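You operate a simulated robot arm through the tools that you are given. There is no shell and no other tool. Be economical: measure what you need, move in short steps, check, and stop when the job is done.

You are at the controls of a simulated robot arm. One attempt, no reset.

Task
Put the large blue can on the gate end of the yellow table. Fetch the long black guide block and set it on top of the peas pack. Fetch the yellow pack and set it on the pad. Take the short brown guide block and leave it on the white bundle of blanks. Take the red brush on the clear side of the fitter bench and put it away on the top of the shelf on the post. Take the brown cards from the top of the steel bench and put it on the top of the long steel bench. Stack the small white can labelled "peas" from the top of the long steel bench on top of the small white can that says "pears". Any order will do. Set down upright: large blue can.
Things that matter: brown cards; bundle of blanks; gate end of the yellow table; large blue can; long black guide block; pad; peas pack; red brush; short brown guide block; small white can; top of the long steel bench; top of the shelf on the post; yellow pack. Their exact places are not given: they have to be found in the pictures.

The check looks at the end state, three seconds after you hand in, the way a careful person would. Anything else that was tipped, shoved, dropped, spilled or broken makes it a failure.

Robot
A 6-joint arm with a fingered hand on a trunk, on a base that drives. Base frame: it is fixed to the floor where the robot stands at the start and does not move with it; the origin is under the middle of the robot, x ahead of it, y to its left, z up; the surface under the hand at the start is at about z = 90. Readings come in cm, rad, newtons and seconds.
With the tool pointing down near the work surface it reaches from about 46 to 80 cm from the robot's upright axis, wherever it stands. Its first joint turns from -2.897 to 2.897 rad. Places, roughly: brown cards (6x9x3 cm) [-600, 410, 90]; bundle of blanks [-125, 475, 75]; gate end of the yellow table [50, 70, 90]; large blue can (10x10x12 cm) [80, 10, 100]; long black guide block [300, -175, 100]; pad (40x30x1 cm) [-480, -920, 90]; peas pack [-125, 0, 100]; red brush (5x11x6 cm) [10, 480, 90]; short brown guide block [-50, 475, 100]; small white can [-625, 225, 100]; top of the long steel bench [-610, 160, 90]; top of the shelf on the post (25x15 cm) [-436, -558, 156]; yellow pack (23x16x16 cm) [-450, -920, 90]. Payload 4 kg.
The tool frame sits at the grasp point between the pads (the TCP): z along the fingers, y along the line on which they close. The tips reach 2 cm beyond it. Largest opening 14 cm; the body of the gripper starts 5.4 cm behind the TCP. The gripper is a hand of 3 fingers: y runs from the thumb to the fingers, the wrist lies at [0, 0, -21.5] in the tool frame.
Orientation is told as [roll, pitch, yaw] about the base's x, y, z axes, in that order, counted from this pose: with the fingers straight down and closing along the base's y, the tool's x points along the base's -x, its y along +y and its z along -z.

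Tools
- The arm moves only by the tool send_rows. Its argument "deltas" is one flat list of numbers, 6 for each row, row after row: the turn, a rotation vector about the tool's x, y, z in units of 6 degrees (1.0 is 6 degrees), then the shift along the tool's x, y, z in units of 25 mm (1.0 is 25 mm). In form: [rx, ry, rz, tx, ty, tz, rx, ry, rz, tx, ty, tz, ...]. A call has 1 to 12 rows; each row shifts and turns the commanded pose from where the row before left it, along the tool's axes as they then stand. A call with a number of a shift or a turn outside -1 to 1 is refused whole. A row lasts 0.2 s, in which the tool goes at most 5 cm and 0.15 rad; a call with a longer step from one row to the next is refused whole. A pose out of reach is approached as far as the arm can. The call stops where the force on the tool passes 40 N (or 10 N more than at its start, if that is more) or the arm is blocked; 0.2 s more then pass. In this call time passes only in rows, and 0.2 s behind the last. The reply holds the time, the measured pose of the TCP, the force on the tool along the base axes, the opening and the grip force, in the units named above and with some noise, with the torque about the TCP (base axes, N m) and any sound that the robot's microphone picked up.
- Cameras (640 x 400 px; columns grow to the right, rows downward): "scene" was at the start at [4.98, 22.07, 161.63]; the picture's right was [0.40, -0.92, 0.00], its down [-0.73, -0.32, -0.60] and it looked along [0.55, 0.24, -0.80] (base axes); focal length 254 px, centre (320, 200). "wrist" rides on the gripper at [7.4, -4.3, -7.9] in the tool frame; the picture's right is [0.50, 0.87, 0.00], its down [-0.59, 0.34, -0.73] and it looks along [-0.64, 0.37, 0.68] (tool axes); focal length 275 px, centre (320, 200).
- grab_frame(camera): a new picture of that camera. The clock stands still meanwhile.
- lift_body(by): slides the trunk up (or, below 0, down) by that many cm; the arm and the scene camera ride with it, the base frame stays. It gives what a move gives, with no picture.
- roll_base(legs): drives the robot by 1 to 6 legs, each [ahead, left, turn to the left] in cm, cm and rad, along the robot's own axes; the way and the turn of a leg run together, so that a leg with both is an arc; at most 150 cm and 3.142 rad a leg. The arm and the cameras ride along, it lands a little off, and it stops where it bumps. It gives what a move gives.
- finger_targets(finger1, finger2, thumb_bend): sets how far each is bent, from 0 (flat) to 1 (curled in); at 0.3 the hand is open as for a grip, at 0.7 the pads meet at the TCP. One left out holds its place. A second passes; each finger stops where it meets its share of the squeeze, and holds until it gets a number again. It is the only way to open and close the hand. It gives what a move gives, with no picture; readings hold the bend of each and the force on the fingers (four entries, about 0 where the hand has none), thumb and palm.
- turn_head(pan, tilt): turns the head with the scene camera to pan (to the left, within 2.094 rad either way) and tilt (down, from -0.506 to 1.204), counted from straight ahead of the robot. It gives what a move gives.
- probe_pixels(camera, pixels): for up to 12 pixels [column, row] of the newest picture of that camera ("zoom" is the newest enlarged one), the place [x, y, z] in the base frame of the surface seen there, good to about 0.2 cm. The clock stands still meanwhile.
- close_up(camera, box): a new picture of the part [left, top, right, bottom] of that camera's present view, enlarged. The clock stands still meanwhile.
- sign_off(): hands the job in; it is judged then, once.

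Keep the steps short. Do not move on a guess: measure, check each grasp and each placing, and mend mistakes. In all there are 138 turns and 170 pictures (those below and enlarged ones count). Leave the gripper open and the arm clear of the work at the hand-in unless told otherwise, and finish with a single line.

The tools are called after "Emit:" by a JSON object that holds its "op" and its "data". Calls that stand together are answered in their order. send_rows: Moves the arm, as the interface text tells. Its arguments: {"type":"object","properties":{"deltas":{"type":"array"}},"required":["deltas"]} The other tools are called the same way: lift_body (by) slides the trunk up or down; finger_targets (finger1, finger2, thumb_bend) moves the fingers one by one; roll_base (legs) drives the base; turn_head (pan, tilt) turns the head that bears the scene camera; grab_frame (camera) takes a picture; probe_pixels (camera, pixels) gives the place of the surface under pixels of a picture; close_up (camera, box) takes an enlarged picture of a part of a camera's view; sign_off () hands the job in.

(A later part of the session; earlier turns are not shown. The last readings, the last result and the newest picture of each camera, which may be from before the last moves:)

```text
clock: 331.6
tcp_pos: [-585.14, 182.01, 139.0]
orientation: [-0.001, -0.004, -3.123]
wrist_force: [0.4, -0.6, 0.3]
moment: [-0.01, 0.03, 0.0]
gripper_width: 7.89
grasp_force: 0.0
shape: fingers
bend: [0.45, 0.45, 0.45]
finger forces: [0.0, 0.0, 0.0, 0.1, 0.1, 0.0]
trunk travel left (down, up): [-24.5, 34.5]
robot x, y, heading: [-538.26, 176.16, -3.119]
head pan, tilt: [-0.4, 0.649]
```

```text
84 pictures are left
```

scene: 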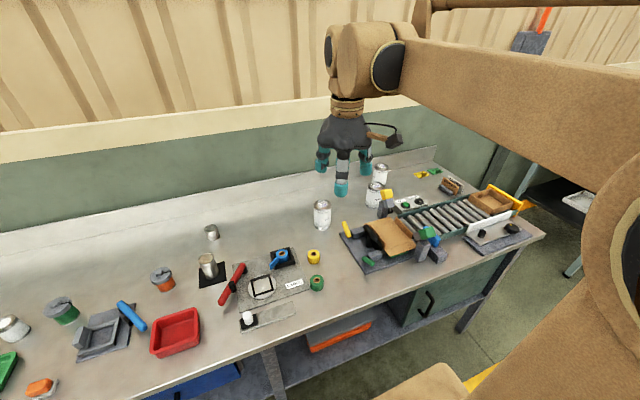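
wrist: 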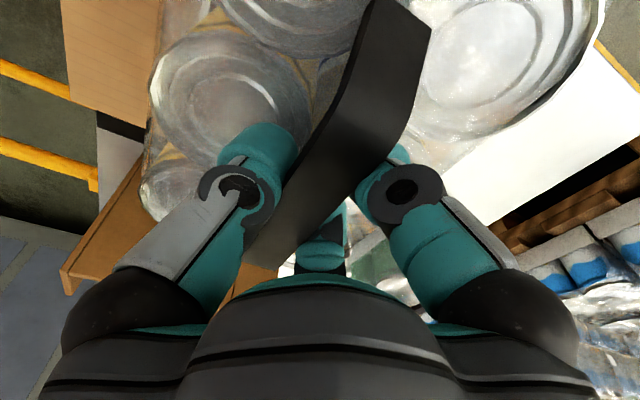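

Three small white cans around (322,214), (374,192), (381,172). Zoom to read the labels.

Emit:
{"op": "close_up", "data": {"camera": "scene", "box": [300, 155, 420, 235]}}

Emit:
{"op": "probe_pixels", "data": {"camera": "zoom", "pixels": [[115, 240], [115, 300], [390, 155], [385, 205], [425, 60], [425, 100], [200, 330], [60, 370]]}}

Emit:
{"op": "close_up", "data": {"camera": "scene", "box": [300, 185, 350, 235]}}

```text
5.00 times, centred on (360, 195) of scene
```

zoom: 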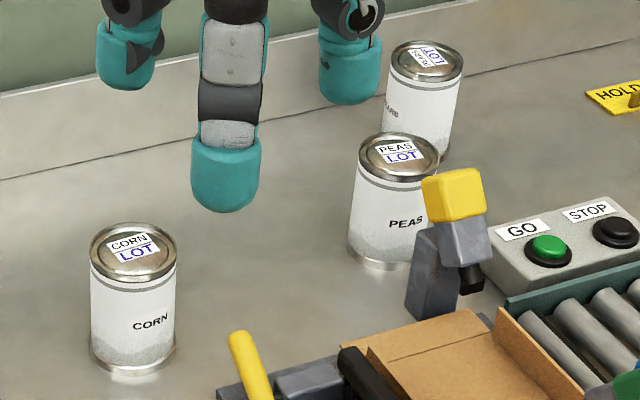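

```text
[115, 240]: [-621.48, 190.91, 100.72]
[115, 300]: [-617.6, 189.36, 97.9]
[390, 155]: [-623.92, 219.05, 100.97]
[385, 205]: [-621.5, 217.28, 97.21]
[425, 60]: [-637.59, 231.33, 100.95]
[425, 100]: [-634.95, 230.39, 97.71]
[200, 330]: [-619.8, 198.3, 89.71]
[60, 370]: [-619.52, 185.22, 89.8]
```

```text
8.00 times, centred on (325, 210) of scene
```

zoom: 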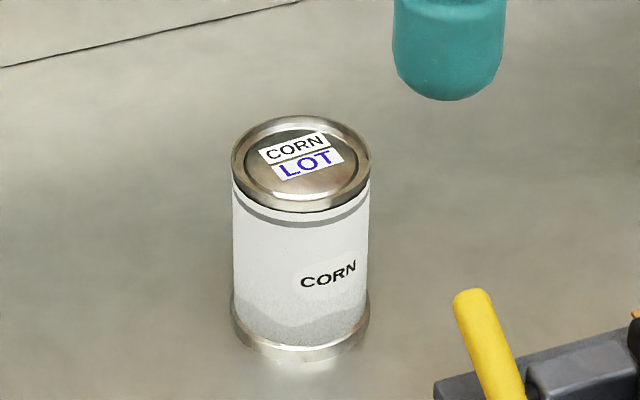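

Emit:
{"op": "close_up", "data": {"camera": "scene", "box": [366, 158, 398, 190]}}

Emit:
{"op": "grab_frame", "data": {"camera": "wrist"}}

```text
12.50 times, centred on (382, 174) of scene
```

zoom: 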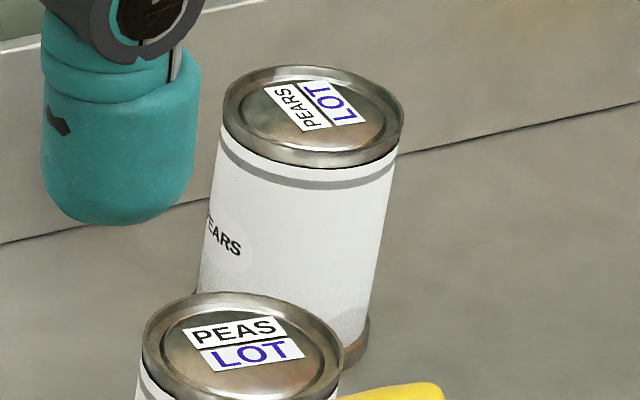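

```text
80 pictures are left
```

wrist: 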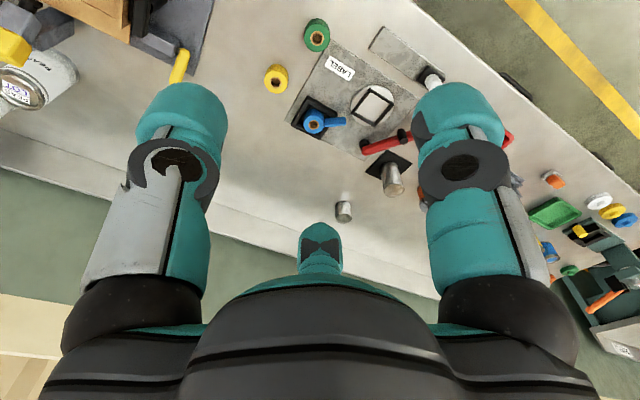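

The peas can is the middle one, pears the far one. I measure lids, the clamp beside, and the bench edge.

Emit:
{"op": "probe_pixels", "data": {"camera": "scene", "pixels": [[380, 186], [370, 186], [387, 188], [385, 166], [390, 193], [386, 212], [383, 222], [330, 320], [460, 272], [400, 300], [383, 166], [388, 208]]}}

Emit:
{"op": "roll_base", "data": {"legs": [[0, -47, 0]]}}

Emit:
{"op": "turn_head", "data": {"pan": 0.0, "tilt": 0.85}}

Emit:
{"op": "grab_frame", "data": {"camera": "scene"}}

```text
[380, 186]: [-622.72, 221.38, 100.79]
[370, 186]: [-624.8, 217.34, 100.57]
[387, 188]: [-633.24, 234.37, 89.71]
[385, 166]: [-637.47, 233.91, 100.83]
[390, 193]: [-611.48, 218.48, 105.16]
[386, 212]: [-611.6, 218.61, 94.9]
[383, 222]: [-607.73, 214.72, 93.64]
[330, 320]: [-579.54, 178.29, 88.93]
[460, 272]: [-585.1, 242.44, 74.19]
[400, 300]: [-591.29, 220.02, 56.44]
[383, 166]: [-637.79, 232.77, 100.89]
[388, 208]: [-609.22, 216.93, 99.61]
```

```text
clock: 334.4
tcp_pos: [-586.15, 228.81, 139.06]
orientation: [0.001, -0.002, -3.121]
wrist_force: [-0.5, 0.2, -0.7]
moment: [-0.03, -0.01, -0.01]
gripper_width: 7.86
grasp_force: 0.0
shape: fingers
bend: [0.45, 0.45, 0.45]
finger forces: [0.0, 0.0, 0.0, 0.0, 0.1, 0.1]
trunk travel left (down, up): [-24.5, 34.5]
robot x, y, heading: [-539.36, 223.24, -3.12]
head pan, tilt: [-0.4, 0.649]
```

```text
clock: 335.2
tcp_pos: [-586.22, 228.75, 139.05]
orientation: [0.0, -0.004, -3.121]
wrist_force: [-0.6, -0.1, 0.3]
moment: [0.0, 0.02, -0.01]
gripper_width: 7.91
grasp_force: 0.1
shape: fingers
bend: [0.45, 0.45, 0.45]
finger forces: [0.0, 0.1, 0.1, 0.0, 0.0, 0.0]
trunk travel left (down, up): [-24.5, 34.5]
robot x, y, heading: [-539.33, 222.97, -3.122]
head pan, tilt: [0.0, 0.85]
```

```text
79 pictures are left
```

scene: 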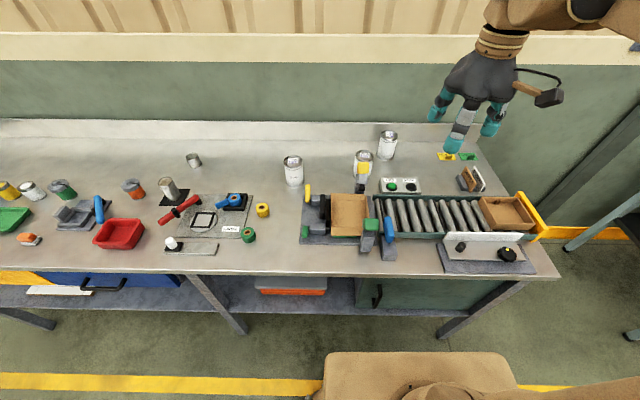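

Emit:
{"op": "probe_pixels", "data": {"camera": "scene", "pixels": [[420, 358], [340, 356], [500, 356], [420, 372], [363, 157], [387, 135], [355, 156], [371, 156], [420, 278], [280, 310], [362, 165], [370, 188]]}}

Emit:
{"op": "close_up", "data": {"camera": "scene", "box": [330, 115, 430, 205]}}

```text
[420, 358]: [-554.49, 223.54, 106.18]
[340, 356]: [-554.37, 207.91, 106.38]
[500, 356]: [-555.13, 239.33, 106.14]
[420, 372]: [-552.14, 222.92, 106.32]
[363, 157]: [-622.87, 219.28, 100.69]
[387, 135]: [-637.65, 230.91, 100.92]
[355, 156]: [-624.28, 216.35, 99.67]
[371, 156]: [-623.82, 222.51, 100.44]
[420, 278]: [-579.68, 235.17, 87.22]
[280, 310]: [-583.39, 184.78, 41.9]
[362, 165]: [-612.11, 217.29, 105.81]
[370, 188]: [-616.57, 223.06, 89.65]
```

```text
4.44 times, centred on (380, 160) of scene
```

zoom: 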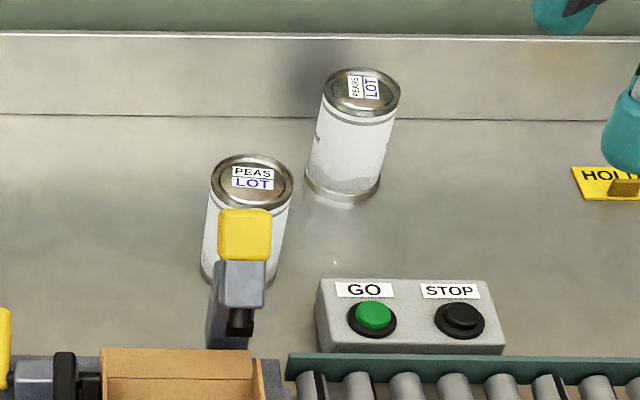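

The trunk front is only 16 cm ahead of the axis, so I can approach 19 cm. Then turn the hand so the thumb faces the wall, away from the clamp.

Emit:
{"op": "roll_base", "data": {"legs": [[19, 0, 0]]}}

Emit:
{"op": "send_rows", "data": {"deltas": [0, 0, -1, 0, 0, 0, 0, 0, -1, 0, 0, 0, 0, 0, -1, 0, 0, 0, 0, 0, -1, 0, 0, 0, 0, 0, -1, 0, 0, 0, 0, 0, -1, 0, 0, 0, 0, 0, -1, 0, 0, 0, 0, 0, -1, 0, 0, 0, 0, 0, -1, 0, 0, 0, 0, 0, -1, 0, 0, 0, 0, 0, -1, 0, 0, 0, 0, 0, -1, 0, 0, 0]}}

Emit:
{"op": "send_rows", "data": {"deltas": [0, 0, -1, 0, 0, 0, 0, 0, -1, 0, 0, 0, 0, 0, -0.8, 0, 0, 0]}}

Emit:
{"op": "finger_targets", "data": {"finger1": 0.35, "finger2": 0.35, "thumb_bend": 0.35}}

Emit:
{"op": "probe_pixels", "data": {"camera": "zoom", "pixels": [[215, 180], [292, 185], [252, 158], [245, 212], [225, 230], [265, 230], [330, 95], [398, 100], [360, 70], [362, 115], [235, 300], [340, 285]]}}

```text
clock: 336.8
tcp_pos: [-605.32, 228.47, 139.09]
orientation: [-0.001, -0.003, -3.122]
wrist_force: [-0.9, -0.1, -0.6]
moment: [0.0, -0.03, 0.0]
gripper_width: 7.87
grasp_force: 0.0
shape: fingers
bend: [0.45, 0.45, 0.45]
finger forces: [0.0, 0.2, 0.1, 0.0, 0.1, 0.0]
trunk travel left (down, up): [-24.5, 34.5]
robot x, y, heading: [-558.18, 222.92, -3.12]
head pan, tilt: [0.0, 0.85]
```

```text
clock: 339.4
tcp_pos: [-605.12, 228.43, 139.0]
orientation: [-0.005, -0.001, -1.865]
wrist_force: [0.0, -1.3, -0.1]
moment: [-0.01, 0.01, 0.04]
gripper_width: 7.91
grasp_force: 0.1
shape: fingers
bend: [0.45, 0.45, 0.45]
finger forces: [0.0, 0.0, 0.0, 0.0, 0.1, 0.0]
trunk travel left (down, up): [-24.5, 34.5]
robot x, y, heading: [-558.05, 222.93, -3.116]
head pan, tilt: [0.0, 0.85]
```

```text
clock: 340.2
tcp_pos: [-604.91, 217.74, 139.13]
orientation: [-0.006, 0.013, -1.591]
wrist_force: [-0.4, -0.1, -0.2]
moment: [-0.03, 0.0, 0.01]
gripper_width: 7.9
grasp_force: 0.1
shape: fingers
bend: [0.45, 0.45, 0.45]
finger forces: [0.1, 0.1, 0.1, 0.0, 0.0, 0.0]
out of reach, approached as far as the arm can: row 1, 2, 3
trunk travel left (down, up): [-24.5, 34.5]
robot x, y, heading: [-558.36, 222.53, -3.123]
head pan, tilt: [0.0, 0.85]
```

```text
clock: 341.2
tcp_pos: [-604.99, 217.79, 138.97]
orientation: [-0.005, 0.011, -1.591]
wrist_force: [0.1, 0.8, 0.9]
moment: [-0.01, 0.02, 0.0]
gripper_width: 10.96
grasp_force: 0.1
shape: fingers
bend: [0.35, 0.35, 0.35]
finger forces: [0.0, 0.0, 0.0, 0.0, 0.1, 0.0]
trunk travel left (down, up): [-24.5, 34.5]
robot x, y, heading: [-558.29, 222.62, -3.118]
head pan, tilt: [0.0, 0.85]
```

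```text
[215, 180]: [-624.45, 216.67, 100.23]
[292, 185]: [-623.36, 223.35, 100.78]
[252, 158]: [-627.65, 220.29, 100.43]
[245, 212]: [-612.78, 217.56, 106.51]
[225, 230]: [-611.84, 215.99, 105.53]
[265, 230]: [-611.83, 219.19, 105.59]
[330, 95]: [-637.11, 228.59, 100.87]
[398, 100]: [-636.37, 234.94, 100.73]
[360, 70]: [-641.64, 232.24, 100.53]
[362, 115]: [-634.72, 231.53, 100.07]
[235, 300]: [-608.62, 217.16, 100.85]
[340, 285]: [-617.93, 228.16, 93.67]
```

A wrist limit was met; I turn back 4 steps and read the pose.

Emit:
{"op": "send_rows", "data": {"deltas": [0, 0, 1, 0, 0, 0, 0, 0, 1, 0, 0, 0, 0, 0, 1, 0, 0, 0, 0, 0, 1, 0, 0, 0]}}

```text
clock: 342.2
tcp_pos: [-605.01, 217.74, 139.02]
orientation: [-0.004, 0.002, -1.992]
wrist_force: [0.5, -0.2, -0.6]
moment: [0.02, -0.02, -0.02]
gripper_width: 10.99
grasp_force: 0.1
shape: fingers
bend: [0.35, 0.35, 0.35]
finger forces: [0.0, 0.0, 0.0, 0.0, 0.1, 0.1]
trunk travel left (down, up): [-24.5, 34.5]
robot x, y, heading: [-558.52, 222.74, -3.122]
head pan, tilt: [0.0, 0.85]
```

Emit:
{"op": "send_rows", "data": {"deltas": [0, 0, 0, -0.29, -0.917, 1, 0, 0, 0, -0.29, -0.917, 1, 0, 0, 0, -0.29, -0.917, 1, 0, 0, 0, -0.29, -0.917, 1, 0, 0, 0, -0.29, -0.917, 1, 0, 0, 0, -0.29, -0.917, 1, 0, 0, 0, -0.29, -0.917, 1, 0, 0, 0, -0.29, -0.917, 1]}}

Emit:
{"op": "grab_frame", "data": {"camera": "wrist"}}

Emit:
{"op": "grab_frame", "data": {"camera": "scene"}}

```text
clock: 344.0
tcp_pos: [-624.42, 220.1, 119.05]
orientation: [-0.002, 0.0, -1.992]
wrist_force: [-0.1, -0.1, 0.0]
moment: [0.0, -0.01, -0.02]
gripper_width: 10.98
grasp_force: 0.1
shape: fingers
bend: [0.35, 0.35, 0.35]
finger forces: [0.1, 0.0, 0.1, 0.0, 0.1, 0.0]
trunk travel left (down, up): [-24.5, 34.5]
robot x, y, heading: [-557.9, 222.49, -3.12]
head pan, tilt: [0.0, 0.85]
```

```text
77 pictures are left
```

wrist: 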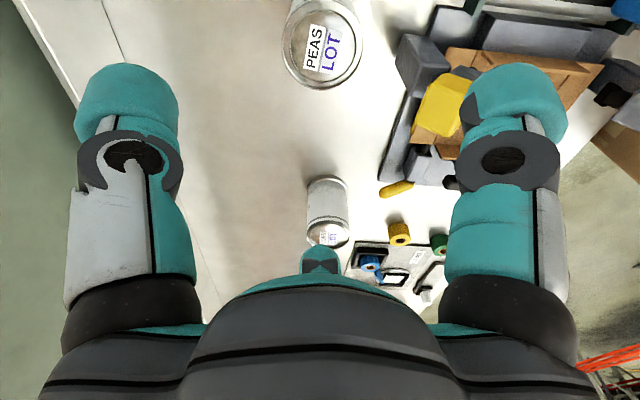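

```text
76 pictures are left
```

scene: 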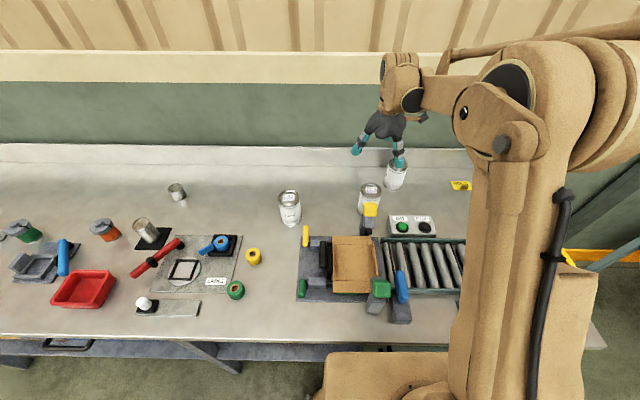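

Emit:
{"op": "probe_pixels", "data": {"camera": "wrist", "pixels": [[285, 45], [360, 45], [322, 85], [322, 15], [445, 100], [430, 80], [408, 60]]}}

```text
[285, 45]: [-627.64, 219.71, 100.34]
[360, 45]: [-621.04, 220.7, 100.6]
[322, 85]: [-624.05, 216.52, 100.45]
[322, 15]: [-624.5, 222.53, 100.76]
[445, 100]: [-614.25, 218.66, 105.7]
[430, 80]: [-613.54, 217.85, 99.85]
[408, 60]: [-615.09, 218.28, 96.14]
```

Centred over the can. Descend to z≈99.2 and close.

Emit:
{"op": "send_rows", "data": {"deltas": [0, 0, 0, 0, 0, 1, 0, 0, 0, 0, 0, 1, 0, 0, 0, 0, 0, 1, 0, 0, 0, 0, 0, 1, 0, 0, 0, 0, 0, 1, 0, 0, 0, 0, 0, 1, 0, 0, 0, 0, 0, 1, 0, 0, 0, 0, 0, 0.5, 0, 0, 0, 0, 0, 0.4]}}

Emit:
{"op": "finger_targets", "data": {"finger1": 0.48, "finger2": 0.48, "thumb_bend": 0.48}}

Emit:
{"op": "finger_targets", "data": {"finger1": 0.62, "finger2": 0.62, "thumb_bend": 0.62}}

Emit:
{"op": "grab_frame", "data": {"camera": "wrist"}}

```text
clock: 346.0
tcp_pos: [-624.28, 220.2, 99.31]
orientation: [-0.005, -0.001, -1.993]
wrist_force: [1.0, 0.0, 0.2]
moment: [0.01, -0.01, -0.02]
gripper_width: 10.99
grasp_force: 0.0
shape: fingers
bend: [0.35, 0.35, 0.35]
finger forces: [0.1, 0.2, 0.0, 0.0, 0.1, 0.0]
trunk travel left (down, up): [-24.5, 34.5]
robot x, y, heading: [-558.31, 222.21, -3.117]
head pan, tilt: [0.0, 0.85]
```

```text
clock: 347.0
tcp_pos: [-624.25, 220.15, 99.41]
orientation: [-0.003, -0.001, -1.992]
wrist_force: [0.8, -2.6, 1.3]
moment: [-0.02, -0.01, 0.0]
gripper_width: 7.02
grasp_force: 0.6
shape: fingers
bend: [0.48, 0.47, 0.48]
finger forces: [0.1, 1.2, 0.1, 0.0, 0.0, 0.0]
trunk travel left (down, up): [-24.5, 34.5]
robot x, y, heading: [-558.19, 222.29, -3.122]
head pan, tilt: [0.0, 0.85]
```

```text
clock: 348.0
tcp_pos: [-624.32, 220.2, 99.26]
orientation: [-0.006, 0.0, -1.989]
wrist_force: [-1.6, 0.0, 2.5]
moment: [0.15, 0.1, 0.03]
gripper_width: 6.19
grasp_force: 30.3
shape: fingers
bend: [0.51, 0.5, 0.53]
finger forces: [15.7, 17.6, 0.0, 0.0, 28.4, 0.1]
trunk travel left (down, up): [-24.5, 34.5]
robot x, y, heading: [-557.98, 222.66, -3.123]
head pan, tilt: [0.0, 0.85]
```

```text
75 pictures are left
```

wrist: 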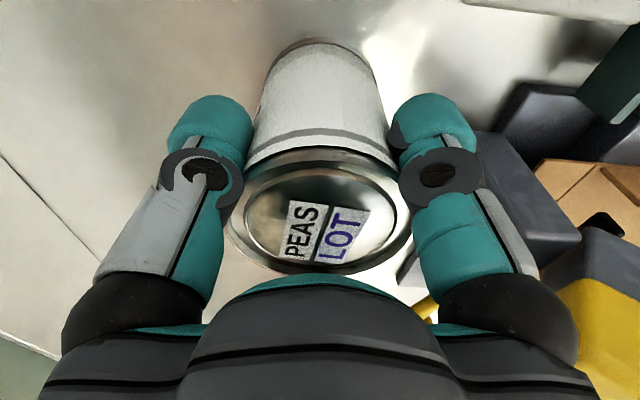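

Good grip. Lift 16 cm, then check that it holds.

Emit:
{"op": "send_rows", "data": {"deltas": [0, 0, 0, 0, 0, -0.4, 0, 0, 0, 0, 0, -1, 0, 0, 0, 0, 0, -1, 0, 0, 0, 0, 0, -1, 0, 0, 0, 0, 0, -1, 0, 0, 0, 0, 0, -1, 0, 0, 0, 0, 0, -1]}}

Emit:
{"op": "send_rows", "data": {"deltas": [0, 0, 0, 0.285, -0.986, 0, 0, 0, 0, 0.285, -0.986, 0, 0, 0, 0, 0.285, -0.986, 0, 0, 0, 0, 0.285, -0.986, 0, 0, 0, 0, 0.285, -0.986, 0, 0, 0, 0, 0.285, -0.986, 0, 0, 0, 0, 0.285, -0.986, 0]}}

Emit:
{"op": "close_up", "data": {"camera": "scene", "box": [320, 110, 440, 210]}}

Emit:
{"op": "grab_frame", "data": {"camera": "wrist"}}

```text
clock: 349.6
tcp_pos: [-624.23, 220.0, 115.28]
orientation: [-0.005, -0.001, -1.991]
wrist_force: [-0.2, 0.4, -3.4]
moment: [0.02, -0.02, 0.0]
gripper_width: 6.16
grasp_force: 29.7
shape: fingers
bend: [0.51, 0.5, 0.53]
finger forces: [15.8, 17.4, 0.0, 0.0, 27.1, 0.0]
trunk travel left (down, up): [-24.5, 34.5]
robot x, y, heading: [-558.22, 222.87, -3.124]
head pan, tilt: [0.0, 0.85]
```

```text
clock: 351.2
tcp_pos: [-638.01, 231.62, 115.31]
orientation: [-0.003, 0.0, -1.989]
wrist_force: [-0.5, 0.4, -3.8]
moment: [0.01, 0.0, 0.02]
gripper_width: 6.18
grasp_force: 29.9
shape: fingers
bend: [0.51, 0.5, 0.53]
finger forces: [15.1, 17.2, 0.1, 0.1, 27.4, 0.0]
trunk travel left (down, up): [-24.5, 34.5]
robot x, y, heading: [-558.08, 222.6, -3.122]
head pan, tilt: [0.0, 0.85]
```

```text
4.00 times, centred on (380, 160) of scene
```

zoom: 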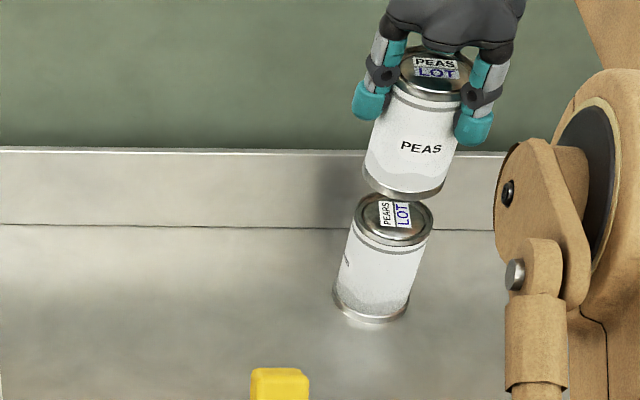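

```text
73 pictures are left
```

wrist: 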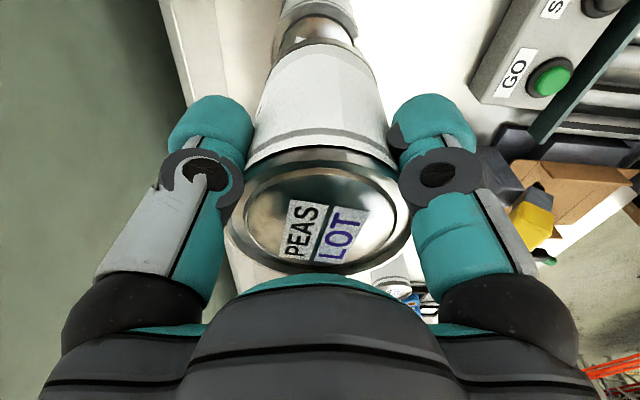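

Refine the alignment: probe the pears rim and the carried can's edges.

Emit:
{"op": "probe_pixels", "data": {"camera": "zoom", "pixels": [[362, 212], [429, 222], [392, 241], [396, 225], [372, 165], [438, 178], [403, 190], [403, 150], [383, 270], [402, 66], [468, 75], [350, 280]]}}

```text
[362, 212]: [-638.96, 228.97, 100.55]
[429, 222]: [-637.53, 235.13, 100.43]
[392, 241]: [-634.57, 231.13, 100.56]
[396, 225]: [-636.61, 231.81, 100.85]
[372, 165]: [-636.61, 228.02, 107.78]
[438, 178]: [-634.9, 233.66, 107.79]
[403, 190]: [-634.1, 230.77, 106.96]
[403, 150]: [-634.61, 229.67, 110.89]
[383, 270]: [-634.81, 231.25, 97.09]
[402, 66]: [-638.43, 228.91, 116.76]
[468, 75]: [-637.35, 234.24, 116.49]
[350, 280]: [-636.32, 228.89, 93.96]
```

Shift (-0.2,+0.5) and lower until contact.

Emit:
{"op": "send_rows", "data": {"deltas": [0, 0, 0, 0.15, -0.155, 0, 0, 0, 0, 0, 0, 0.8, 0, 0, 0, 0, 0, 0.6, 0, 0, 0, 0, 0, 0.35, 0, 0, 0, 0, 0, 0.1]}}

Emit:
{"op": "close_up", "data": {"camera": "scene", "box": [320, 110, 440, 210]}}

```text
clock: 352.4
tcp_pos: [-638.3, 232.19, 110.99]
orientation: [-0.003, -0.002, -1.993]
wrist_force: [-0.1, -0.5, -3.2]
moment: [-0.01, -0.03, -0.02]
gripper_width: 6.18
grasp_force: 29.6
shape: fingers
bend: [0.51, 0.5, 0.53]
finger forces: [15.2, 17.2, 0.0, 0.0, 27.3, 0.0]
trunk travel left (down, up): [-24.5, 34.5]
robot x, y, heading: [-558.3, 222.74, -3.12]
head pan, tilt: [0.0, 0.85]
```

```text
4.00 times, centred on (380, 160) of scene
```

zoom: 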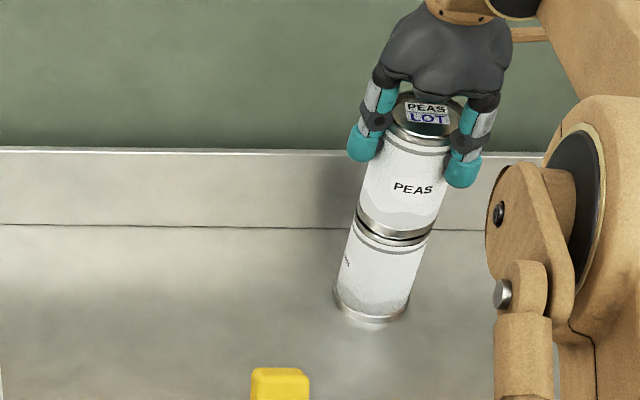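

Well aligned, ~3 mm above. Creep down to contact.

Emit:
{"op": "send_rows", "data": {"deltas": [0, 0, 0, 0, 0, 0.1, 0, 0, 0, 0, 0, 0.06]}}

```text
clock: 353.0
tcp_pos: [-638.15, 232.08, 110.36]
orientation: [-0.004, 0.0, -1.991]
wrist_force: [-1.0, -0.5, 2.9]
moment: [0.08, 0.14, 0.02]
gripper_width: 6.16
grasp_force: 31.0
shape: fingers
bend: [0.51, 0.5, 0.53]
finger forces: [15.5, 17.9, 0.0, 0.1, 28.9, 0.1]
trunk travel left (down, up): [-24.5, 34.5]
robot x, y, heading: [-558.2, 222.42, -3.12]
head pan, tilt: [0.0, 0.85]
```

Contact. Open evenly and rise.

Emit:
{"op": "finger_targets", "data": {"finger1": 0.38, "finger2": 0.38, "thumb_bend": 0.38}}

Emit:
{"op": "send_rows", "data": {"deltas": [0, 0, 0, 0, 0, -0.3, 0, 0, 0, 0, 0, -0.6, 0, 0, 0, 0, 0, -1, 0, 0, 0, 0, 0, -1, 0, 0, 0, 0, 0, -1, 0, 0, 0, 0, 0, -1, 0, 0, 0, 0, 0, -1, 0, 0, 0, 0, 0.5, -1, 0, 0, 0, 0, 1, -1, 0, 0, 0, 0, 1, -1, 0, 0, 0, 0, 1, 0, 0, 0, 0, 0, 1, 0]}}

Emit:
{"op": "close_up", "data": {"camera": "scene", "box": [320, 110, 440, 210]}}

```text
clock: 354.0
tcp_pos: [-638.08, 232.17, 110.38]
orientation: [-0.003, -0.001, -1.991]
wrist_force: [0.4, 0.5, 0.3]
moment: [0.0, -0.02, -0.02]
gripper_width: 10.09
grasp_force: 0.0
shape: fingers
bend: [0.38, 0.38, 0.38]
finger forces: [0.0, 0.0, 0.1, 0.1, 0.0, 0.1]
trunk travel left (down, up): [-24.5, 34.5]
robot x, y, heading: [-557.92, 222.72, -3.125]
head pan, tilt: [0.0, 0.85]
```

```text
clock: 356.6
tcp_pos: [-627.79, 227.5, 133.75]
orientation: [-0.003, -0.001, -1.992]
wrist_force: [-0.5, -0.7, -0.2]
moment: [-0.01, -0.01, 0.0]
gripper_width: 10.1
grasp_force: 0.0
shape: fingers
bend: [0.38, 0.38, 0.38]
finger forces: [0.0, 0.1, 0.1, 0.0, 0.0, 0.0]
out of reach, approached as far as the arm can: row 6, 7, 12
trunk travel left (down, up): [-24.5, 34.5]
robot x, y, heading: [-558.15, 222.6, -3.123]
head pan, tilt: [0.0, 0.85]
```

```text
4.00 times, centred on (380, 160) of scene
```

zoom: 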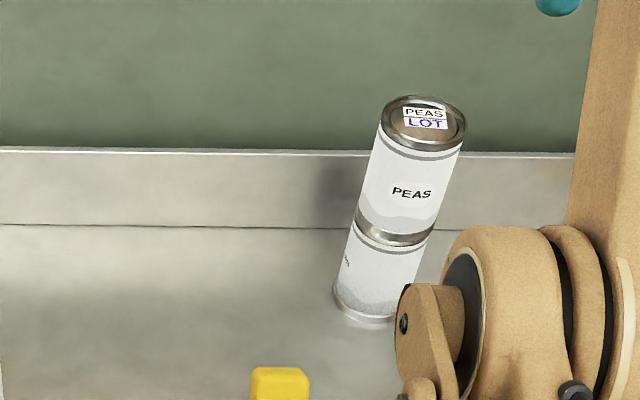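

Stacked neatly. Retract and move along to the steel bench with the cards.

Emit:
{"op": "send_rows", "data": {"deltas": [0, 0, 0, 0, 1, -0.3, 0, 0, 0, 0, 1, -0.3, 0, 0, 0, 0, 1, -0.3, 0, 0, 0, 0, 1, -0.3, 0, 0, 0, 0, 1, 0, 0, 0, 0, 0, 1, 0, 0, 0, 0, 0, 1, 0, 0, 0, 0, 0, 1, 0]}}

Emit:
{"op": "roll_base", "data": {"legs": [[-35, 0, 0], [0, -95, 0], [0, -90, 0]]}}

Emit:
{"op": "turn_head", "data": {"pan": -0.1, "tilt": 0.7}}

Emit:
{"op": "grab_frame", "data": {"camera": "scene"}}

```text
clock: 358.4
tcp_pos: [-623.33, 219.64, 136.67]
orientation: [-0.002, 0.0, -1.99]
wrist_force: [-0.2, -0.4, -0.5]
moment: [-0.01, -0.02, 0.02]
gripper_width: 10.1
grasp_force: 0.1
shape: fingers
bend: [0.38, 0.38, 0.38]
finger forces: [0.0, 0.0, 0.1, 0.0, 0.1, 0.1]
out of reach, approached as far as the arm can: row 1, 2, 3, 4, 5, 6, 7, 8
trunk travel left (down, up): [-24.5, 34.5]
robot x, y, heading: [-558.7, 222.69, -3.119]
head pan, tilt: [0.0, 0.85]
```

```text
clock: 369.7
tcp_pos: [-596.87, 406.61, 136.76]
orientation: [-0.001, -0.001, -1.958]
wrist_force: [-0.8, 0.0, 0.1]
moment: [0.0, 0.01, -0.04]
gripper_width: 10.1
grasp_force: 0.1
shape: fingers
bend: [0.38, 0.38, 0.38]
finger forces: [0.1, 0.0, 0.1, 0.0, 0.0, 0.0]
trunk travel left (down, up): [-24.5, 34.5]
robot x, y, heading: [-532.12, 411.65, -3.087]
head pan, tilt: [0.0, 0.85]
```

```text
clock: 370.4
tcp_pos: [-597.0, 406.53, 136.68]
orientation: [-0.003, 0.0, -1.958]
wrist_force: [0.0, 0.4, 0.1]
moment: [-0.01, 0.04, 0.01]
gripper_width: 10.1
grasp_force: 0.0
shape: fingers
bend: [0.38, 0.38, 0.38]
finger forces: [0.0, 0.0, 0.1, 0.0, 0.1, 0.0]
trunk travel left (down, up): [-24.5, 34.5]
robot x, y, heading: [-532.03, 412.06, -3.091]
head pan, tilt: [-0.099, 0.7]
```

```text
70 pictures are left
```

scene: 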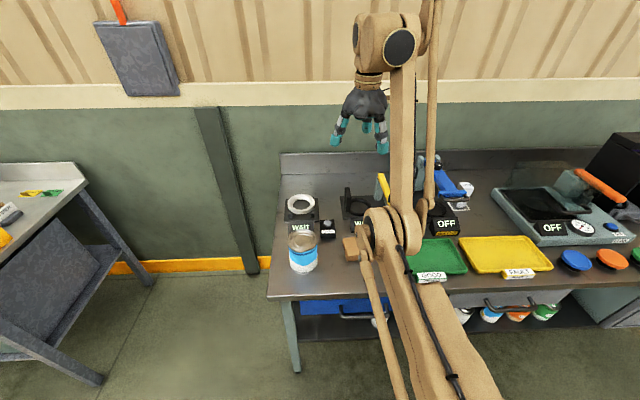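

A small brown stack is at (352,248). I turn the wrist back, and zoom on it.

Emit:
{"op": "close_up", "data": {"camera": "scene", "box": [270, 180, 390, 300]}}

Emit:
{"op": "probe_pixels", "data": {"camera": "scene", "pixels": [[352, 243], [345, 238], [349, 258], [302, 240], [330, 290], [328, 230], [300, 205], [352, 255]]}}

Emit:
{"op": "send_rows", "data": {"deltas": [0, 0, 1, 0, 0, 0, 0, 0, 1, 0, 0, 0, 0, 0, 1, 0, 0, 0, 0, 0, 1, 0, 0, 0, 0, 0, 1, 0, 0, 0, 0, 0, 1, 0, 0, 0, 0, 0, 1, 0, 0, 0, 0, 0, 1, 0, 0, 0, 0, 0, 1, 0, 0, 0, 0, 0, 1, 0, 0, 0, 0, 0, 0.8, 0, 0, 0]}}

Emit:
{"op": "grab_frame", "data": {"camera": "wrist"}}

```text
3.33 times, centred on (330, 240) of scene
```

zoom: 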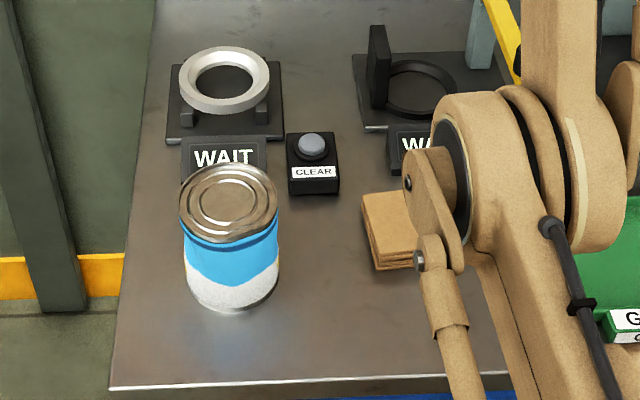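

```text
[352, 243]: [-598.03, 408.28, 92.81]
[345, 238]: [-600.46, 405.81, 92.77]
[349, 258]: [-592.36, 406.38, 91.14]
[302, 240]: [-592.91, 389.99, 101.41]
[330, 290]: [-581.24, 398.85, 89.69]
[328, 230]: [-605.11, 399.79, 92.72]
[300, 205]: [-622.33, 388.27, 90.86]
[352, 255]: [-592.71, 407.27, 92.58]
```

```text
clock: 372.8
tcp_pos: [-596.81, 406.62, 136.66]
orientation: [-0.002, -0.002, -3.091]
wrist_force: [0.6, -0.2, 0.9]
moment: [-0.01, 0.0, -0.01]
gripper_width: 10.08
grasp_force: 0.0
shape: fingers
bend: [0.38, 0.38, 0.38]
finger forces: [0.0, 0.1, 0.1, 0.0, 0.0, 0.1]
trunk travel left (down, up): [-24.5, 34.5]
robot x, y, heading: [-531.92, 411.66, -3.087]
head pan, tilt: [-0.099, 0.7]
```

```text
68 pictures are left
```

wrist: 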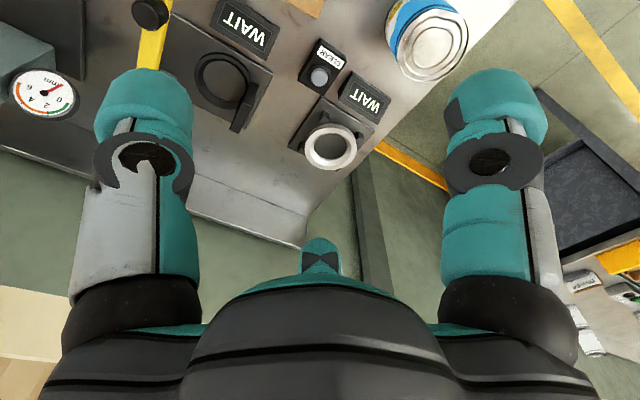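

Retract the hand 20 cm so the wrist camera sees the stack.

Emit:
{"op": "send_rows", "data": {"deltas": [0, 0, 0, 1, 0, 0, 0, 0, 0, 1, 0, 0, 0, 0, 0, 1, 0, 0, 0, 0, 0, 1, 0, 0, 0, 0, 0, 1, 0, 0, 0, 0, 0, 1, 0, 0, 0, 0, 0, 1, 0, 0, 0, 0, 0, 0.6, 0, 0]}}

Emit:
{"op": "grab_frame", "data": {"camera": "wrist"}}

Emit:
{"op": "grab_frame", "data": {"camera": "scene"}}

```text
clock: 374.6
tcp_pos: [-596.95, 406.6, 136.76]
orientation: [-0.001, -0.001, -3.089]
wrist_force: [-0.2, 0.2, -0.8]
moment: [-0.02, -0.01, -0.03]
gripper_width: 10.09
grasp_force: 0.1
shape: fingers
bend: [0.38, 0.38, 0.38]
finger forces: [0.0, 0.0, 0.0, 0.1, 0.0, 0.0]
out of reach, approached as far as the arm can: row 1, 2, 3, 4, 5, 6, 7, 8
trunk travel left (down, up): [-24.5, 34.5]
robot x, y, heading: [-532.1, 411.72, -3.087]
head pan, tilt: [-0.099, 0.7]
```

```text
67 pictures are left
```

wrist: 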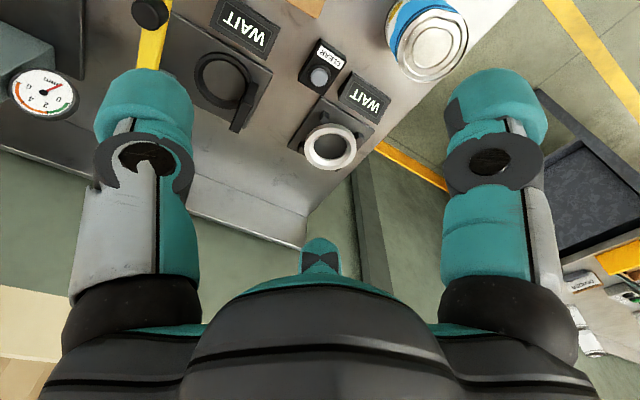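

```text
66 pictures are left
```

scene: 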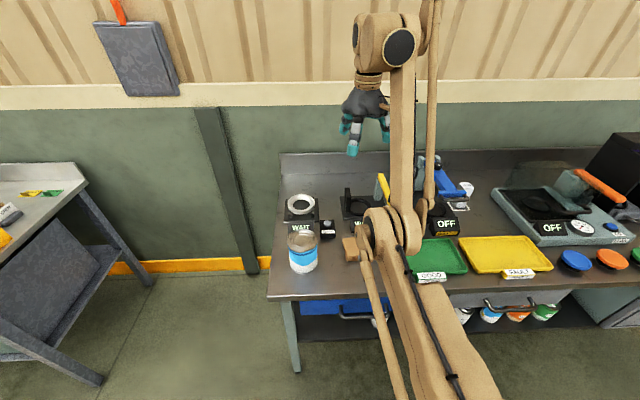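

The arm refuses to come inward here; I test moving down instead.

Emit:
{"op": "send_rows", "data": {"deltas": [0, 0, 0, 0, 0, 1, 0, 0, 0, 0, 0, 1, 0, 0, 0, 0, 0, 1, 0, 0, 0, 0, 0, 1, 0, 0, 0, 1, 0, 0, 0, 0, 0, 1, 0, 0]}}

```text
clock: 376.0
tcp_pos: [-596.88, 406.56, 136.64]
orientation: [-0.001, -0.002, -3.089]
wrist_force: [-0.9, 0.0, 0.0]
moment: [-0.03, 0.02, -0.02]
gripper_width: 10.09
grasp_force: 0.0
shape: fingers
bend: [0.38, 0.38, 0.38]
finger forces: [0.0, 0.1, 0.1, 0.0, 0.0, 0.1]
out of reach, approached as far as the arm can: row 1, 2, 3, 4, 5, 6
trunk travel left (down, up): [-24.5, 34.5]
robot x, y, heading: [-531.87, 412.09, -3.084]
head pan, tilt: [-0.099, 0.7]
```

Emit:
{"op": "send_rows", "data": {"deltas": [0, 0, 0, -1, 0, -0.5, 0, 0, 0, -1, 0, -0.5, 0, 0, 0, -1, 0, -0.5, 0, 0, 0, -1, 0, -0.5, 0, 0, 0, -1, 0, -0.5, 0, 0, 0, -1, 0, -0.5, 0, 0, 0, -1, 0, -0.5, 0, 0, 0, -1, 0, -0.5, 0, 0, 0, -1, 0, 0, 0, 0, 0, -1, 0, 0]}}

Emit:
{"op": "send_rows", "data": {"deltas": [0, 0, 0, 0, 0, 1, 0, 0, 0, 0, 0, 1, 0, 0, 0, 0, 0, 1, 0, 0, 0, 0, 0, 1]}}

Emit:
{"op": "send_rows", "data": {"deltas": [0, 0, 0, 1, 0, 0, 0, 0, 0, 1, 0, 0]}}

```text
clock: 378.2
tcp_pos: [-605.49, 406.59, 138.19]
orientation: [-0.002, -0.003, -3.089]
wrist_force: [-1.1, -0.1, 0.2]
moment: [0.03, 0.0, -0.01]
gripper_width: 10.07
grasp_force: 0.0
shape: fingers
bend: [0.38, 0.38, 0.38]
finger forces: [0.0, 0.0, 0.0, 0.0, 0.0, 0.0]
out of reach, approached as far as the arm can: row 3, 4, 5, 6, 7, 8, 9, 10
trunk travel left (down, up): [-24.5, 34.5]
robot x, y, heading: [-531.99, 411.21, -3.091]
head pan, tilt: [-0.099, 0.7]
```

```text
clock: 379.2
tcp_pos: [-606.29, 406.35, 129.11]
orientation: [-0.002, 0.0, -3.089]
wrist_force: [0.1, 0.7, 0.7]
moment: [0.0, 0.0, -0.04]
gripper_width: 10.06
grasp_force: 0.0
shape: fingers
bend: [0.38, 0.38, 0.38]
finger forces: [0.1, 0.0, 0.0, 0.1, 0.0, 0.0]
out of reach, approached as far as the arm can: row 4
trunk travel left (down, up): [-24.5, 34.5]
robot x, y, heading: [-531.71, 412.12, -3.086]
head pan, tilt: [-0.099, 0.7]
```

```text
clock: 379.8
tcp_pos: [-603.92, 406.55, 131.59]
orientation: [-0.003, -0.003, -3.089]
wrist_force: [0.6, -0.8, 0.0]
moment: [-0.02, -0.04, 0.01]
gripper_width: 10.09
grasp_force: 0.2
shape: fingers
bend: [0.38, 0.38, 0.38]
finger forces: [0.0, 0.0, 0.1, 0.0, 0.0, 0.0]
out of reach, approached as far as the arm can: row 1, 2
trunk travel left (down, up): [-24.5, 34.5]
robot x, y, heading: [-531.97, 412.15, -3.091]
head pan, tilt: [-0.099, 0.7]
```

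The elbow seems to have flipped when the arm was fully stretched at the pears stack. I stretch it out again at height, then come in lower to flip it back.

Emit:
{"op": "send_rows", "data": {"deltas": [0, 0, 0, -1, 0, -1, 0, 0, 0, -1, 0, -1, 0, 0, 0, -1, 0, -1, 0, 0, 0, -1, 0, -1, 0, 0, 0, -1, 0, -1, 0, 0, 0, -1, 0, -1, 0, 0, 0, -1, 0, -1, 0, 0, 0, -1, 0, -1]}}

Emit:
{"op": "grab_frame", "data": {"camera": "scene"}}

Emit:
{"op": "send_rows", "data": {"deltas": [0, 0, 0, 1, 0, 0, 0, 0, 0, 1, 0, 0, 0, 0, 0, 1, 0, 0, 0, 0, 0, 1, 0, 0, 0, 0, 0, 1, 0, 0, 0, 0, 0, 1, 0, 0, 0, 0, 0, 1, 0, 0, 0, 0, 0, 1, 0, 0, 0, 0, 0, 1, 0, 0, 0, 0, 0, 1, 0, 0]}}

```text
clock: 381.6
tcp_pos: [-605.58, 406.43, 137.87]
orientation: [-0.002, -0.002, -3.088]
wrist_force: [-0.5, -1.0, 0.3]
moment: [0.0, -0.05, -0.01]
gripper_width: 10.09
grasp_force: 0.0
shape: fingers
bend: [0.38, 0.38, 0.38]
finger forces: [0.0, 0.1, 0.0, 0.0, 0.0, 0.0]
out of reach, approached as far as the arm can: row 2, 3, 4, 5, 6, 7, 8
trunk travel left (down, up): [-24.5, 34.5]
robot x, y, heading: [-531.76, 411.75, -3.086]
head pan, tilt: [-0.099, 0.7]
```

```text
65 pictures are left
```

scene: 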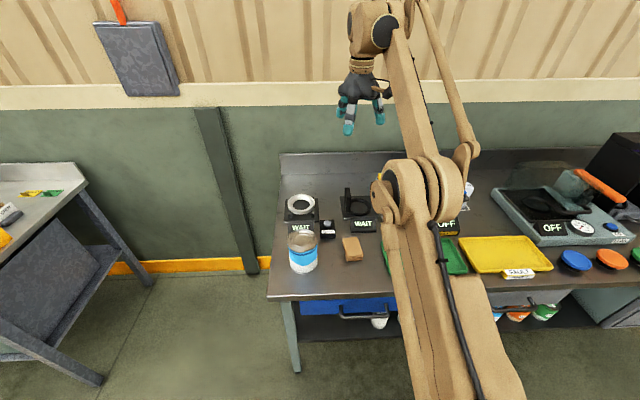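

```text
clock: 383.8
tcp_pos: [-596.74, 406.9, 137.85]
orientation: [-0.004, -0.001, -3.09]
wrist_force: [0.4, -0.4, 0.4]
moment: [0.0, -0.01, -0.04]
gripper_width: 10.08
grasp_force: 0.1
shape: fingers
bend: [0.38, 0.38, 0.38]
finger forces: [0.0, 0.0, 0.1, 0.0, 0.0, 0.1]
out of reach, approached as far as the arm can: row 4, 5, 6, 7, 8, 9, 10
trunk travel left (down, up): [-24.5, 34.5]
robot x, y, heading: [-532.35, 411.78, -3.087]
head pan, tilt: [-0.099, 0.7]
```

I try again with a gentle overshoot upward, then inward.

Emit:
{"op": "send_rows", "data": {"deltas": [0, 0, 0, -1, 0, 0.3, 0, 0, 0, -1, 0, 0.3, 0, 0, 0, -1, 0, 0.3, 0, 0, 0, -1, 0, 0.3, 0, 0, 0, -1, 0, 0.3, 0, 0, 0, -1, 0, 0.3, 0, 0, 0, -1, 0, 0.3, 0, 0, 0, -1, 0, 0.3, 0, 0, 0, -1, 0, 0.3, 0, 0, 0, -1, 0, 0.3]}}

Emit:
{"op": "send_rows", "data": {"deltas": [0, 0, 0, 0, 0, -1, 0, 0, 0, 0, 0, -1, 0, 0, 0, 0, 0, -1, 0, 0, 0, 0.5, 0, 0, 0, 0, 0, 1, 0, 0, 0, 0, 0, 1, 0, 0, 0, 0, 0, 1, 0, 0, 0, 0, 0, 1, 0, 0, 0, 0, 0, 1, 0, 0, 0, 0, 0, 1, 0, 0]}}

```text
clock: 386.0
tcp_pos: [-609.83, 406.38, 129.46]
orientation: [-0.002, -0.002, -3.09]
wrist_force: [-0.4, -0.5, -0.3]
moment: [0.02, 0.0, -0.05]
gripper_width: 10.09
grasp_force: 0.1
shape: fingers
bend: [0.38, 0.38, 0.38]
finger forces: [0.0, 0.0, 0.1, 0.0, 0.1, 0.0]
out of reach, approached as far as the arm can: row 5, 6, 7, 8, 9, 10
trunk travel left (down, up): [-24.5, 34.5]
robot x, y, heading: [-531.9, 411.69, -3.086]
head pan, tilt: [-0.099, 0.7]
```

```text
clock: 388.2
tcp_pos: [-596.88, 407.17, 136.68]
orientation: [-0.002, -0.001, -3.089]
wrist_force: [-0.1, -0.3, 0.1]
moment: [-0.03, -0.02, 0.01]
gripper_width: 10.08
grasp_force: 0.2
shape: fingers
bend: [0.38, 0.38, 0.38]
finger forces: [0.0, 0.1, 0.1, 0.1, 0.0, 0.0]
out of reach, approached as far as the arm can: row 1, 2, 3, 7, 8, 9, 10
trunk travel left (down, up): [-24.5, 34.5]
robot x, y, heading: [-531.99, 411.62, -3.084]
head pan, tilt: [-0.099, 0.7]
```

I reset the command with a tiny base move, stretch out, tilt the fingers back toward the robot (which an elbow-low pose can't do), then come in.

Emit:
{"op": "roll_base", "data": {"legs": [[-10, 0, -0.05]]}}

Emit:
{"op": "send_rows", "data": {"deltas": [0, 0, 0, -1, 0, 0, 0, 0, 0, -1, 0, 0, 0, 0, 0, -1, 0, 0, 0, 0, 0, -1, 0, 0, 0, 1, 0, 0, 0, 0, 0, 1, 0, 0, 0, 0, 0, 1, 0, 0, 0, 0, 0, 1, 0, 0, 0, 0]}}

Emit:
{"op": "send_rows", "data": {"deltas": [0, 0, 0, 0.9, 0, 0.4, 0, 0, 0, 0.9, 0, 0.4, 0, 0, 0, 0.9, 0, 0.4, 0, 0, 0, 0.9, 0, 0.4, 0, 0, 0, 0.9, 0, 0.4, 0, 0, 0, 0.9, 0, 0.4, 0, 0, 0, 0.9, 0, 0.4, 0, 0, 0, 0.9, 0, 0.4]}}

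```text
clock: 389.3
tcp_pos: [-586.94, 410.77, 136.79]
orientation: [-0.001, 0.0, 3.143]
wrist_force: [1.2, 0.0, 0.4]
moment: [0.01, 0.06, 0.0]
gripper_width: 10.09
grasp_force: 0.2
shape: fingers
bend: [0.38, 0.38, 0.38]
finger forces: [0.1, 0.1, 0.0, 0.0, 0.0, 0.0]
trunk travel left (down, up): [-24.5, 34.5]
robot x, y, heading: [-522.32, 412.12, -3.142]
head pan, tilt: [-0.099, 0.7]
```

```text
clock: 391.1
tcp_pos: [-590.06, 411.01, 133.78]
orientation: [-0.002, 0.421, 3.14]
wrist_force: [-1.6, -0.1, 0.7]
moment: [-0.01, -0.05, 0.01]
gripper_width: 10.08
grasp_force: 0.0
shape: fingers
bend: [0.38, 0.38, 0.38]
finger forces: [0.0, 0.0, 0.1, 0.0, 0.0, 0.0]
out of reach, approached as far as the arm can: row 4, 5, 6, 7, 8
trunk travel left (down, up): [-24.5, 34.5]
robot x, y, heading: [-522.26, 411.92, -3.14]
head pan, tilt: [-0.099, 0.7]
```

```text
clock: 393.0
tcp_pos: [-578.49, 410.93, 138.5]
orientation: [-0.002, 0.418, -3.14]
wrist_force: [-4.4, 12.7, -1.3]
moment: [-1.38, -0.46, 0.63]
gripper_width: 10.07
grasp_force: 0.0
shape: fingers
bend: [0.38, 0.38, 0.38]
finger forces: [0.0, 0.1, 0.0, 0.0, 0.1, 0.0]
out of reach, approached as far as the arm can: row 3, 4, 5, 6, 7, 8
trunk travel left (down, up): [-24.5, 34.5]
robot x, y, heading: [-522.28, 411.7, -3.139]
head pan, tilt: [-0.099, 0.7]
stopped in row 8: the force on the tool passed its limit at 41 N (the readings are from after the stop); the commanded pose is now the measured one
```

Emit:
{"op": "grab_frame", "data": {"camera": "scene"}}

Emit:
{"op": "grab_frame", "data": {"camera": "wrist"}}

```text
64 pictures are left
```

scene: 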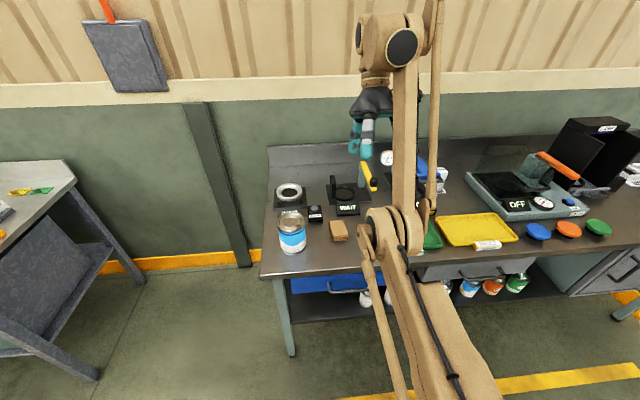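

```text
63 pictures are left
```

wrist: 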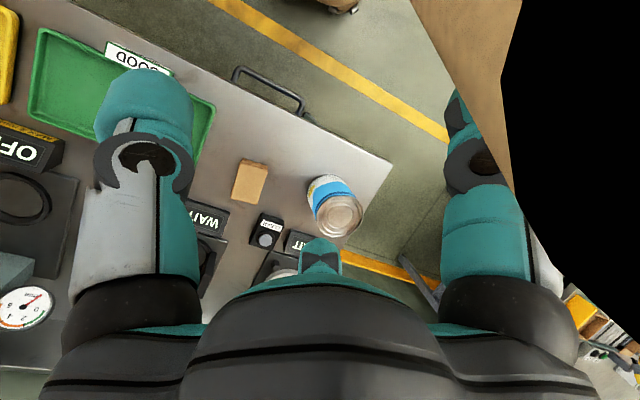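

The hand met its own arm (elbow low). I lift the trunk for safety, straighten the tilt and repeat the original stretch motion to flip the elbow.

Emit:
{"op": "lift_body", "data": {"by": 20}}

Emit:
{"op": "send_rows", "data": {"deltas": [0, -1, 0, -1, 0, 0, 0, -1, 0, -1, 0, 0.5, 0, -1, 0, -1, 0, 0.5, 0, -1, 0, -1, 0, 0.5, 0, 0, 0, -1, 0, 1, 0, 0, 0, -1, 0, 1, 0, 0, 0, -1, 0, 1, 0, 0, 0, -1, 0, 1, 0, 0, 0, -0.5, 0, 1, 0, 0, 0, -0.5, 0, 1, 0, 0, 0, -0.3, 0, 1]}}

Emit:
{"op": "send_rows", "data": {"deltas": [0, 0, 0, 0, 0, -1, 0, 0, 0, 0, 0, -1, 0, 0, 0, 0, 0, -1, 0, 0, 0, 0, 0, -1, 0, 0, 0, 0.5, 0, -1, 0, 0, 0, 1, 0, 0, 0, 0, 0, 1, 0, 0, 0, 0, 0, 1, 0, 0, 0, 0, 0, 1, 0, 0, 0, 0, 0, 1, 0, 0]}}

```text
clock: 395.1
tcp_pos: [-578.54, 410.97, 158.6]
orientation: [-0.003, 0.417, -3.139]
wrist_force: [-8.8, 27.0, -5.9]
moment: [-3.3, -0.82, 1.5]
gripper_width: 10.12
grasp_force: 0.1
shape: fingers
bend: [0.38, 0.38, 0.38]
finger forces: [0.1, 0.0, 0.1, 0.0, 0.0, 0.0]
trunk travel left (down, up): [-44.5, 14.5]
robot x, y, heading: [-522.37, 411.9, -3.141]
head pan, tilt: [-0.099, 0.7]
```

```text
clock: 397.6
tcp_pos: [-602.74, 410.77, 139.21]
orientation: [-0.002, 0.001, -3.141]
wrist_force: [-0.2, 0.1, -0.5]
moment: [0.0, -0.01, 0.02]
gripper_width: 10.07
grasp_force: 0.1
shape: fingers
bend: [0.38, 0.38, 0.38]
finger forces: [0.0, 0.0, 0.0, 0.0, 0.0, 0.0]
out of reach, approached as far as the arm can: row 2, 3, 4, 5, 11
trunk travel left (down, up): [-44.5, 14.5]
robot x, y, heading: [-522.18, 412.24, -3.135]
head pan, tilt: [-0.099, 0.7]
```

```text
clock: 399.8
tcp_pos: [-591.88, 411.01, 153.62]
orientation: [-0.001, -0.002, -3.138]
wrist_force: [0.7, 0.5, 0.8]
moment: [0.0, 0.02, -0.04]
gripper_width: 10.1
grasp_force: 0.1
shape: fingers
bend: [0.38, 0.38, 0.38]
finger forces: [0.0, 0.0, 0.1, 0.0, 0.1, 0.0]
out of reach, approached as far as the arm can: row 2, 3, 4, 7, 8, 9, 10
trunk travel left (down, up): [-44.5, 14.5]
robot x, y, heading: [-522.35, 411.91, -3.139]
head pan, tilt: [-0.099, 0.7]
```

The stuck limit looks like the shoulder: elbow-low needs the upper arm above horizontal. Going low at full reach should unfold it. With the trunk raised I go out, down, then in.

Emit:
{"op": "send_rows", "data": {"deltas": [0, 0, 0, -0.95, 0, 0.8, 0, 0, 0, -0.95, 0, 0.8, 0, 0, 0, -0.95, 0, 0.8, 0, 0, 0, -0.95, 0, 0.8, 0, 0, 0, -0.95, 0, 0.8, 0, 0, 0, -0.95, 0, 0.8, 0, 0, 0, 0, 0, 1, 0, 0, 0, 0, 0, 1, 0, 0, 0, 0, 0, 1, 0, 0, 0, 0, 0, 1, 0, 0, 0, 0, 0, 1, 0, 0, 0, 0, 0, 1]}}

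Emit:
{"op": "send_rows", "data": {"deltas": [0, 0, 0, 0, 0, 1, 0, 0, 0, 0, 0, 1, 0, 0, 0, 0, 0, 1, 0, 0, 0, 0, 0, 1, 0, 0, 0, 1, 0, 0, 0, 0, 0, 1, 0, 0, 0, 0, 0, 1, 0, 0, 0, 0, 0, 1, 0, 0, 0, 0, 0, 1, 0, 0, 0, 0, 0, 1, 0, 0]}}

Emit:
{"op": "grab_frame", "data": {"camera": "scene"}}

```text
clock: 402.4
tcp_pos: [-604.77, 411.11, 125.86]
orientation: [-0.002, -0.002, -3.14]
wrist_force: [-0.8, 1.2, 0.3]
moment: [-0.01, -0.02, 0.05]
gripper_width: 10.07
grasp_force: 0.1
shape: fingers
bend: [0.38, 0.38, 0.38]
finger forces: [0.0, 0.0, 0.0, 0.1, 0.1, 0.0]
out of reach, approached as far as the arm can: row 5, 6, 7, 8, 9, 10
trunk travel left (down, up): [-44.5, 14.5]
robot x, y, heading: [-522.07, 412.25, -3.146]
head pan, tilt: [-0.099, 0.7]
```

```text
clock: 404.6
tcp_pos: [-588.4, 411.11, 116.32]
orientation: [-0.001, -0.003, -3.14]
wrist_force: [-0.2, -0.7, -0.2]
moment: [-0.01, 0.03, 0.04]
gripper_width: 10.09
grasp_force: 0.0
shape: fingers
bend: [0.38, 0.38, 0.38]
finger forces: [0.0, 0.0, 0.1, 0.0, 0.0, 0.0]
out of reach, approached as far as the arm can: row 3, 4
trunk travel left (down, up): [-44.5, 14.5]
robot x, y, heading: [-522.2, 412.13, -3.138]
head pan, tilt: [-0.099, 0.7]
```

```text
62 pictures are left
```

scene: 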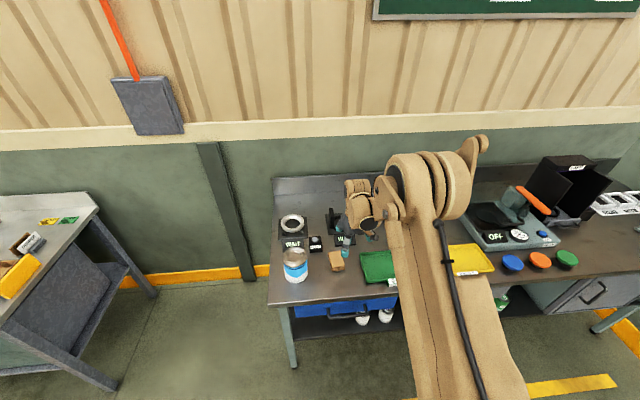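

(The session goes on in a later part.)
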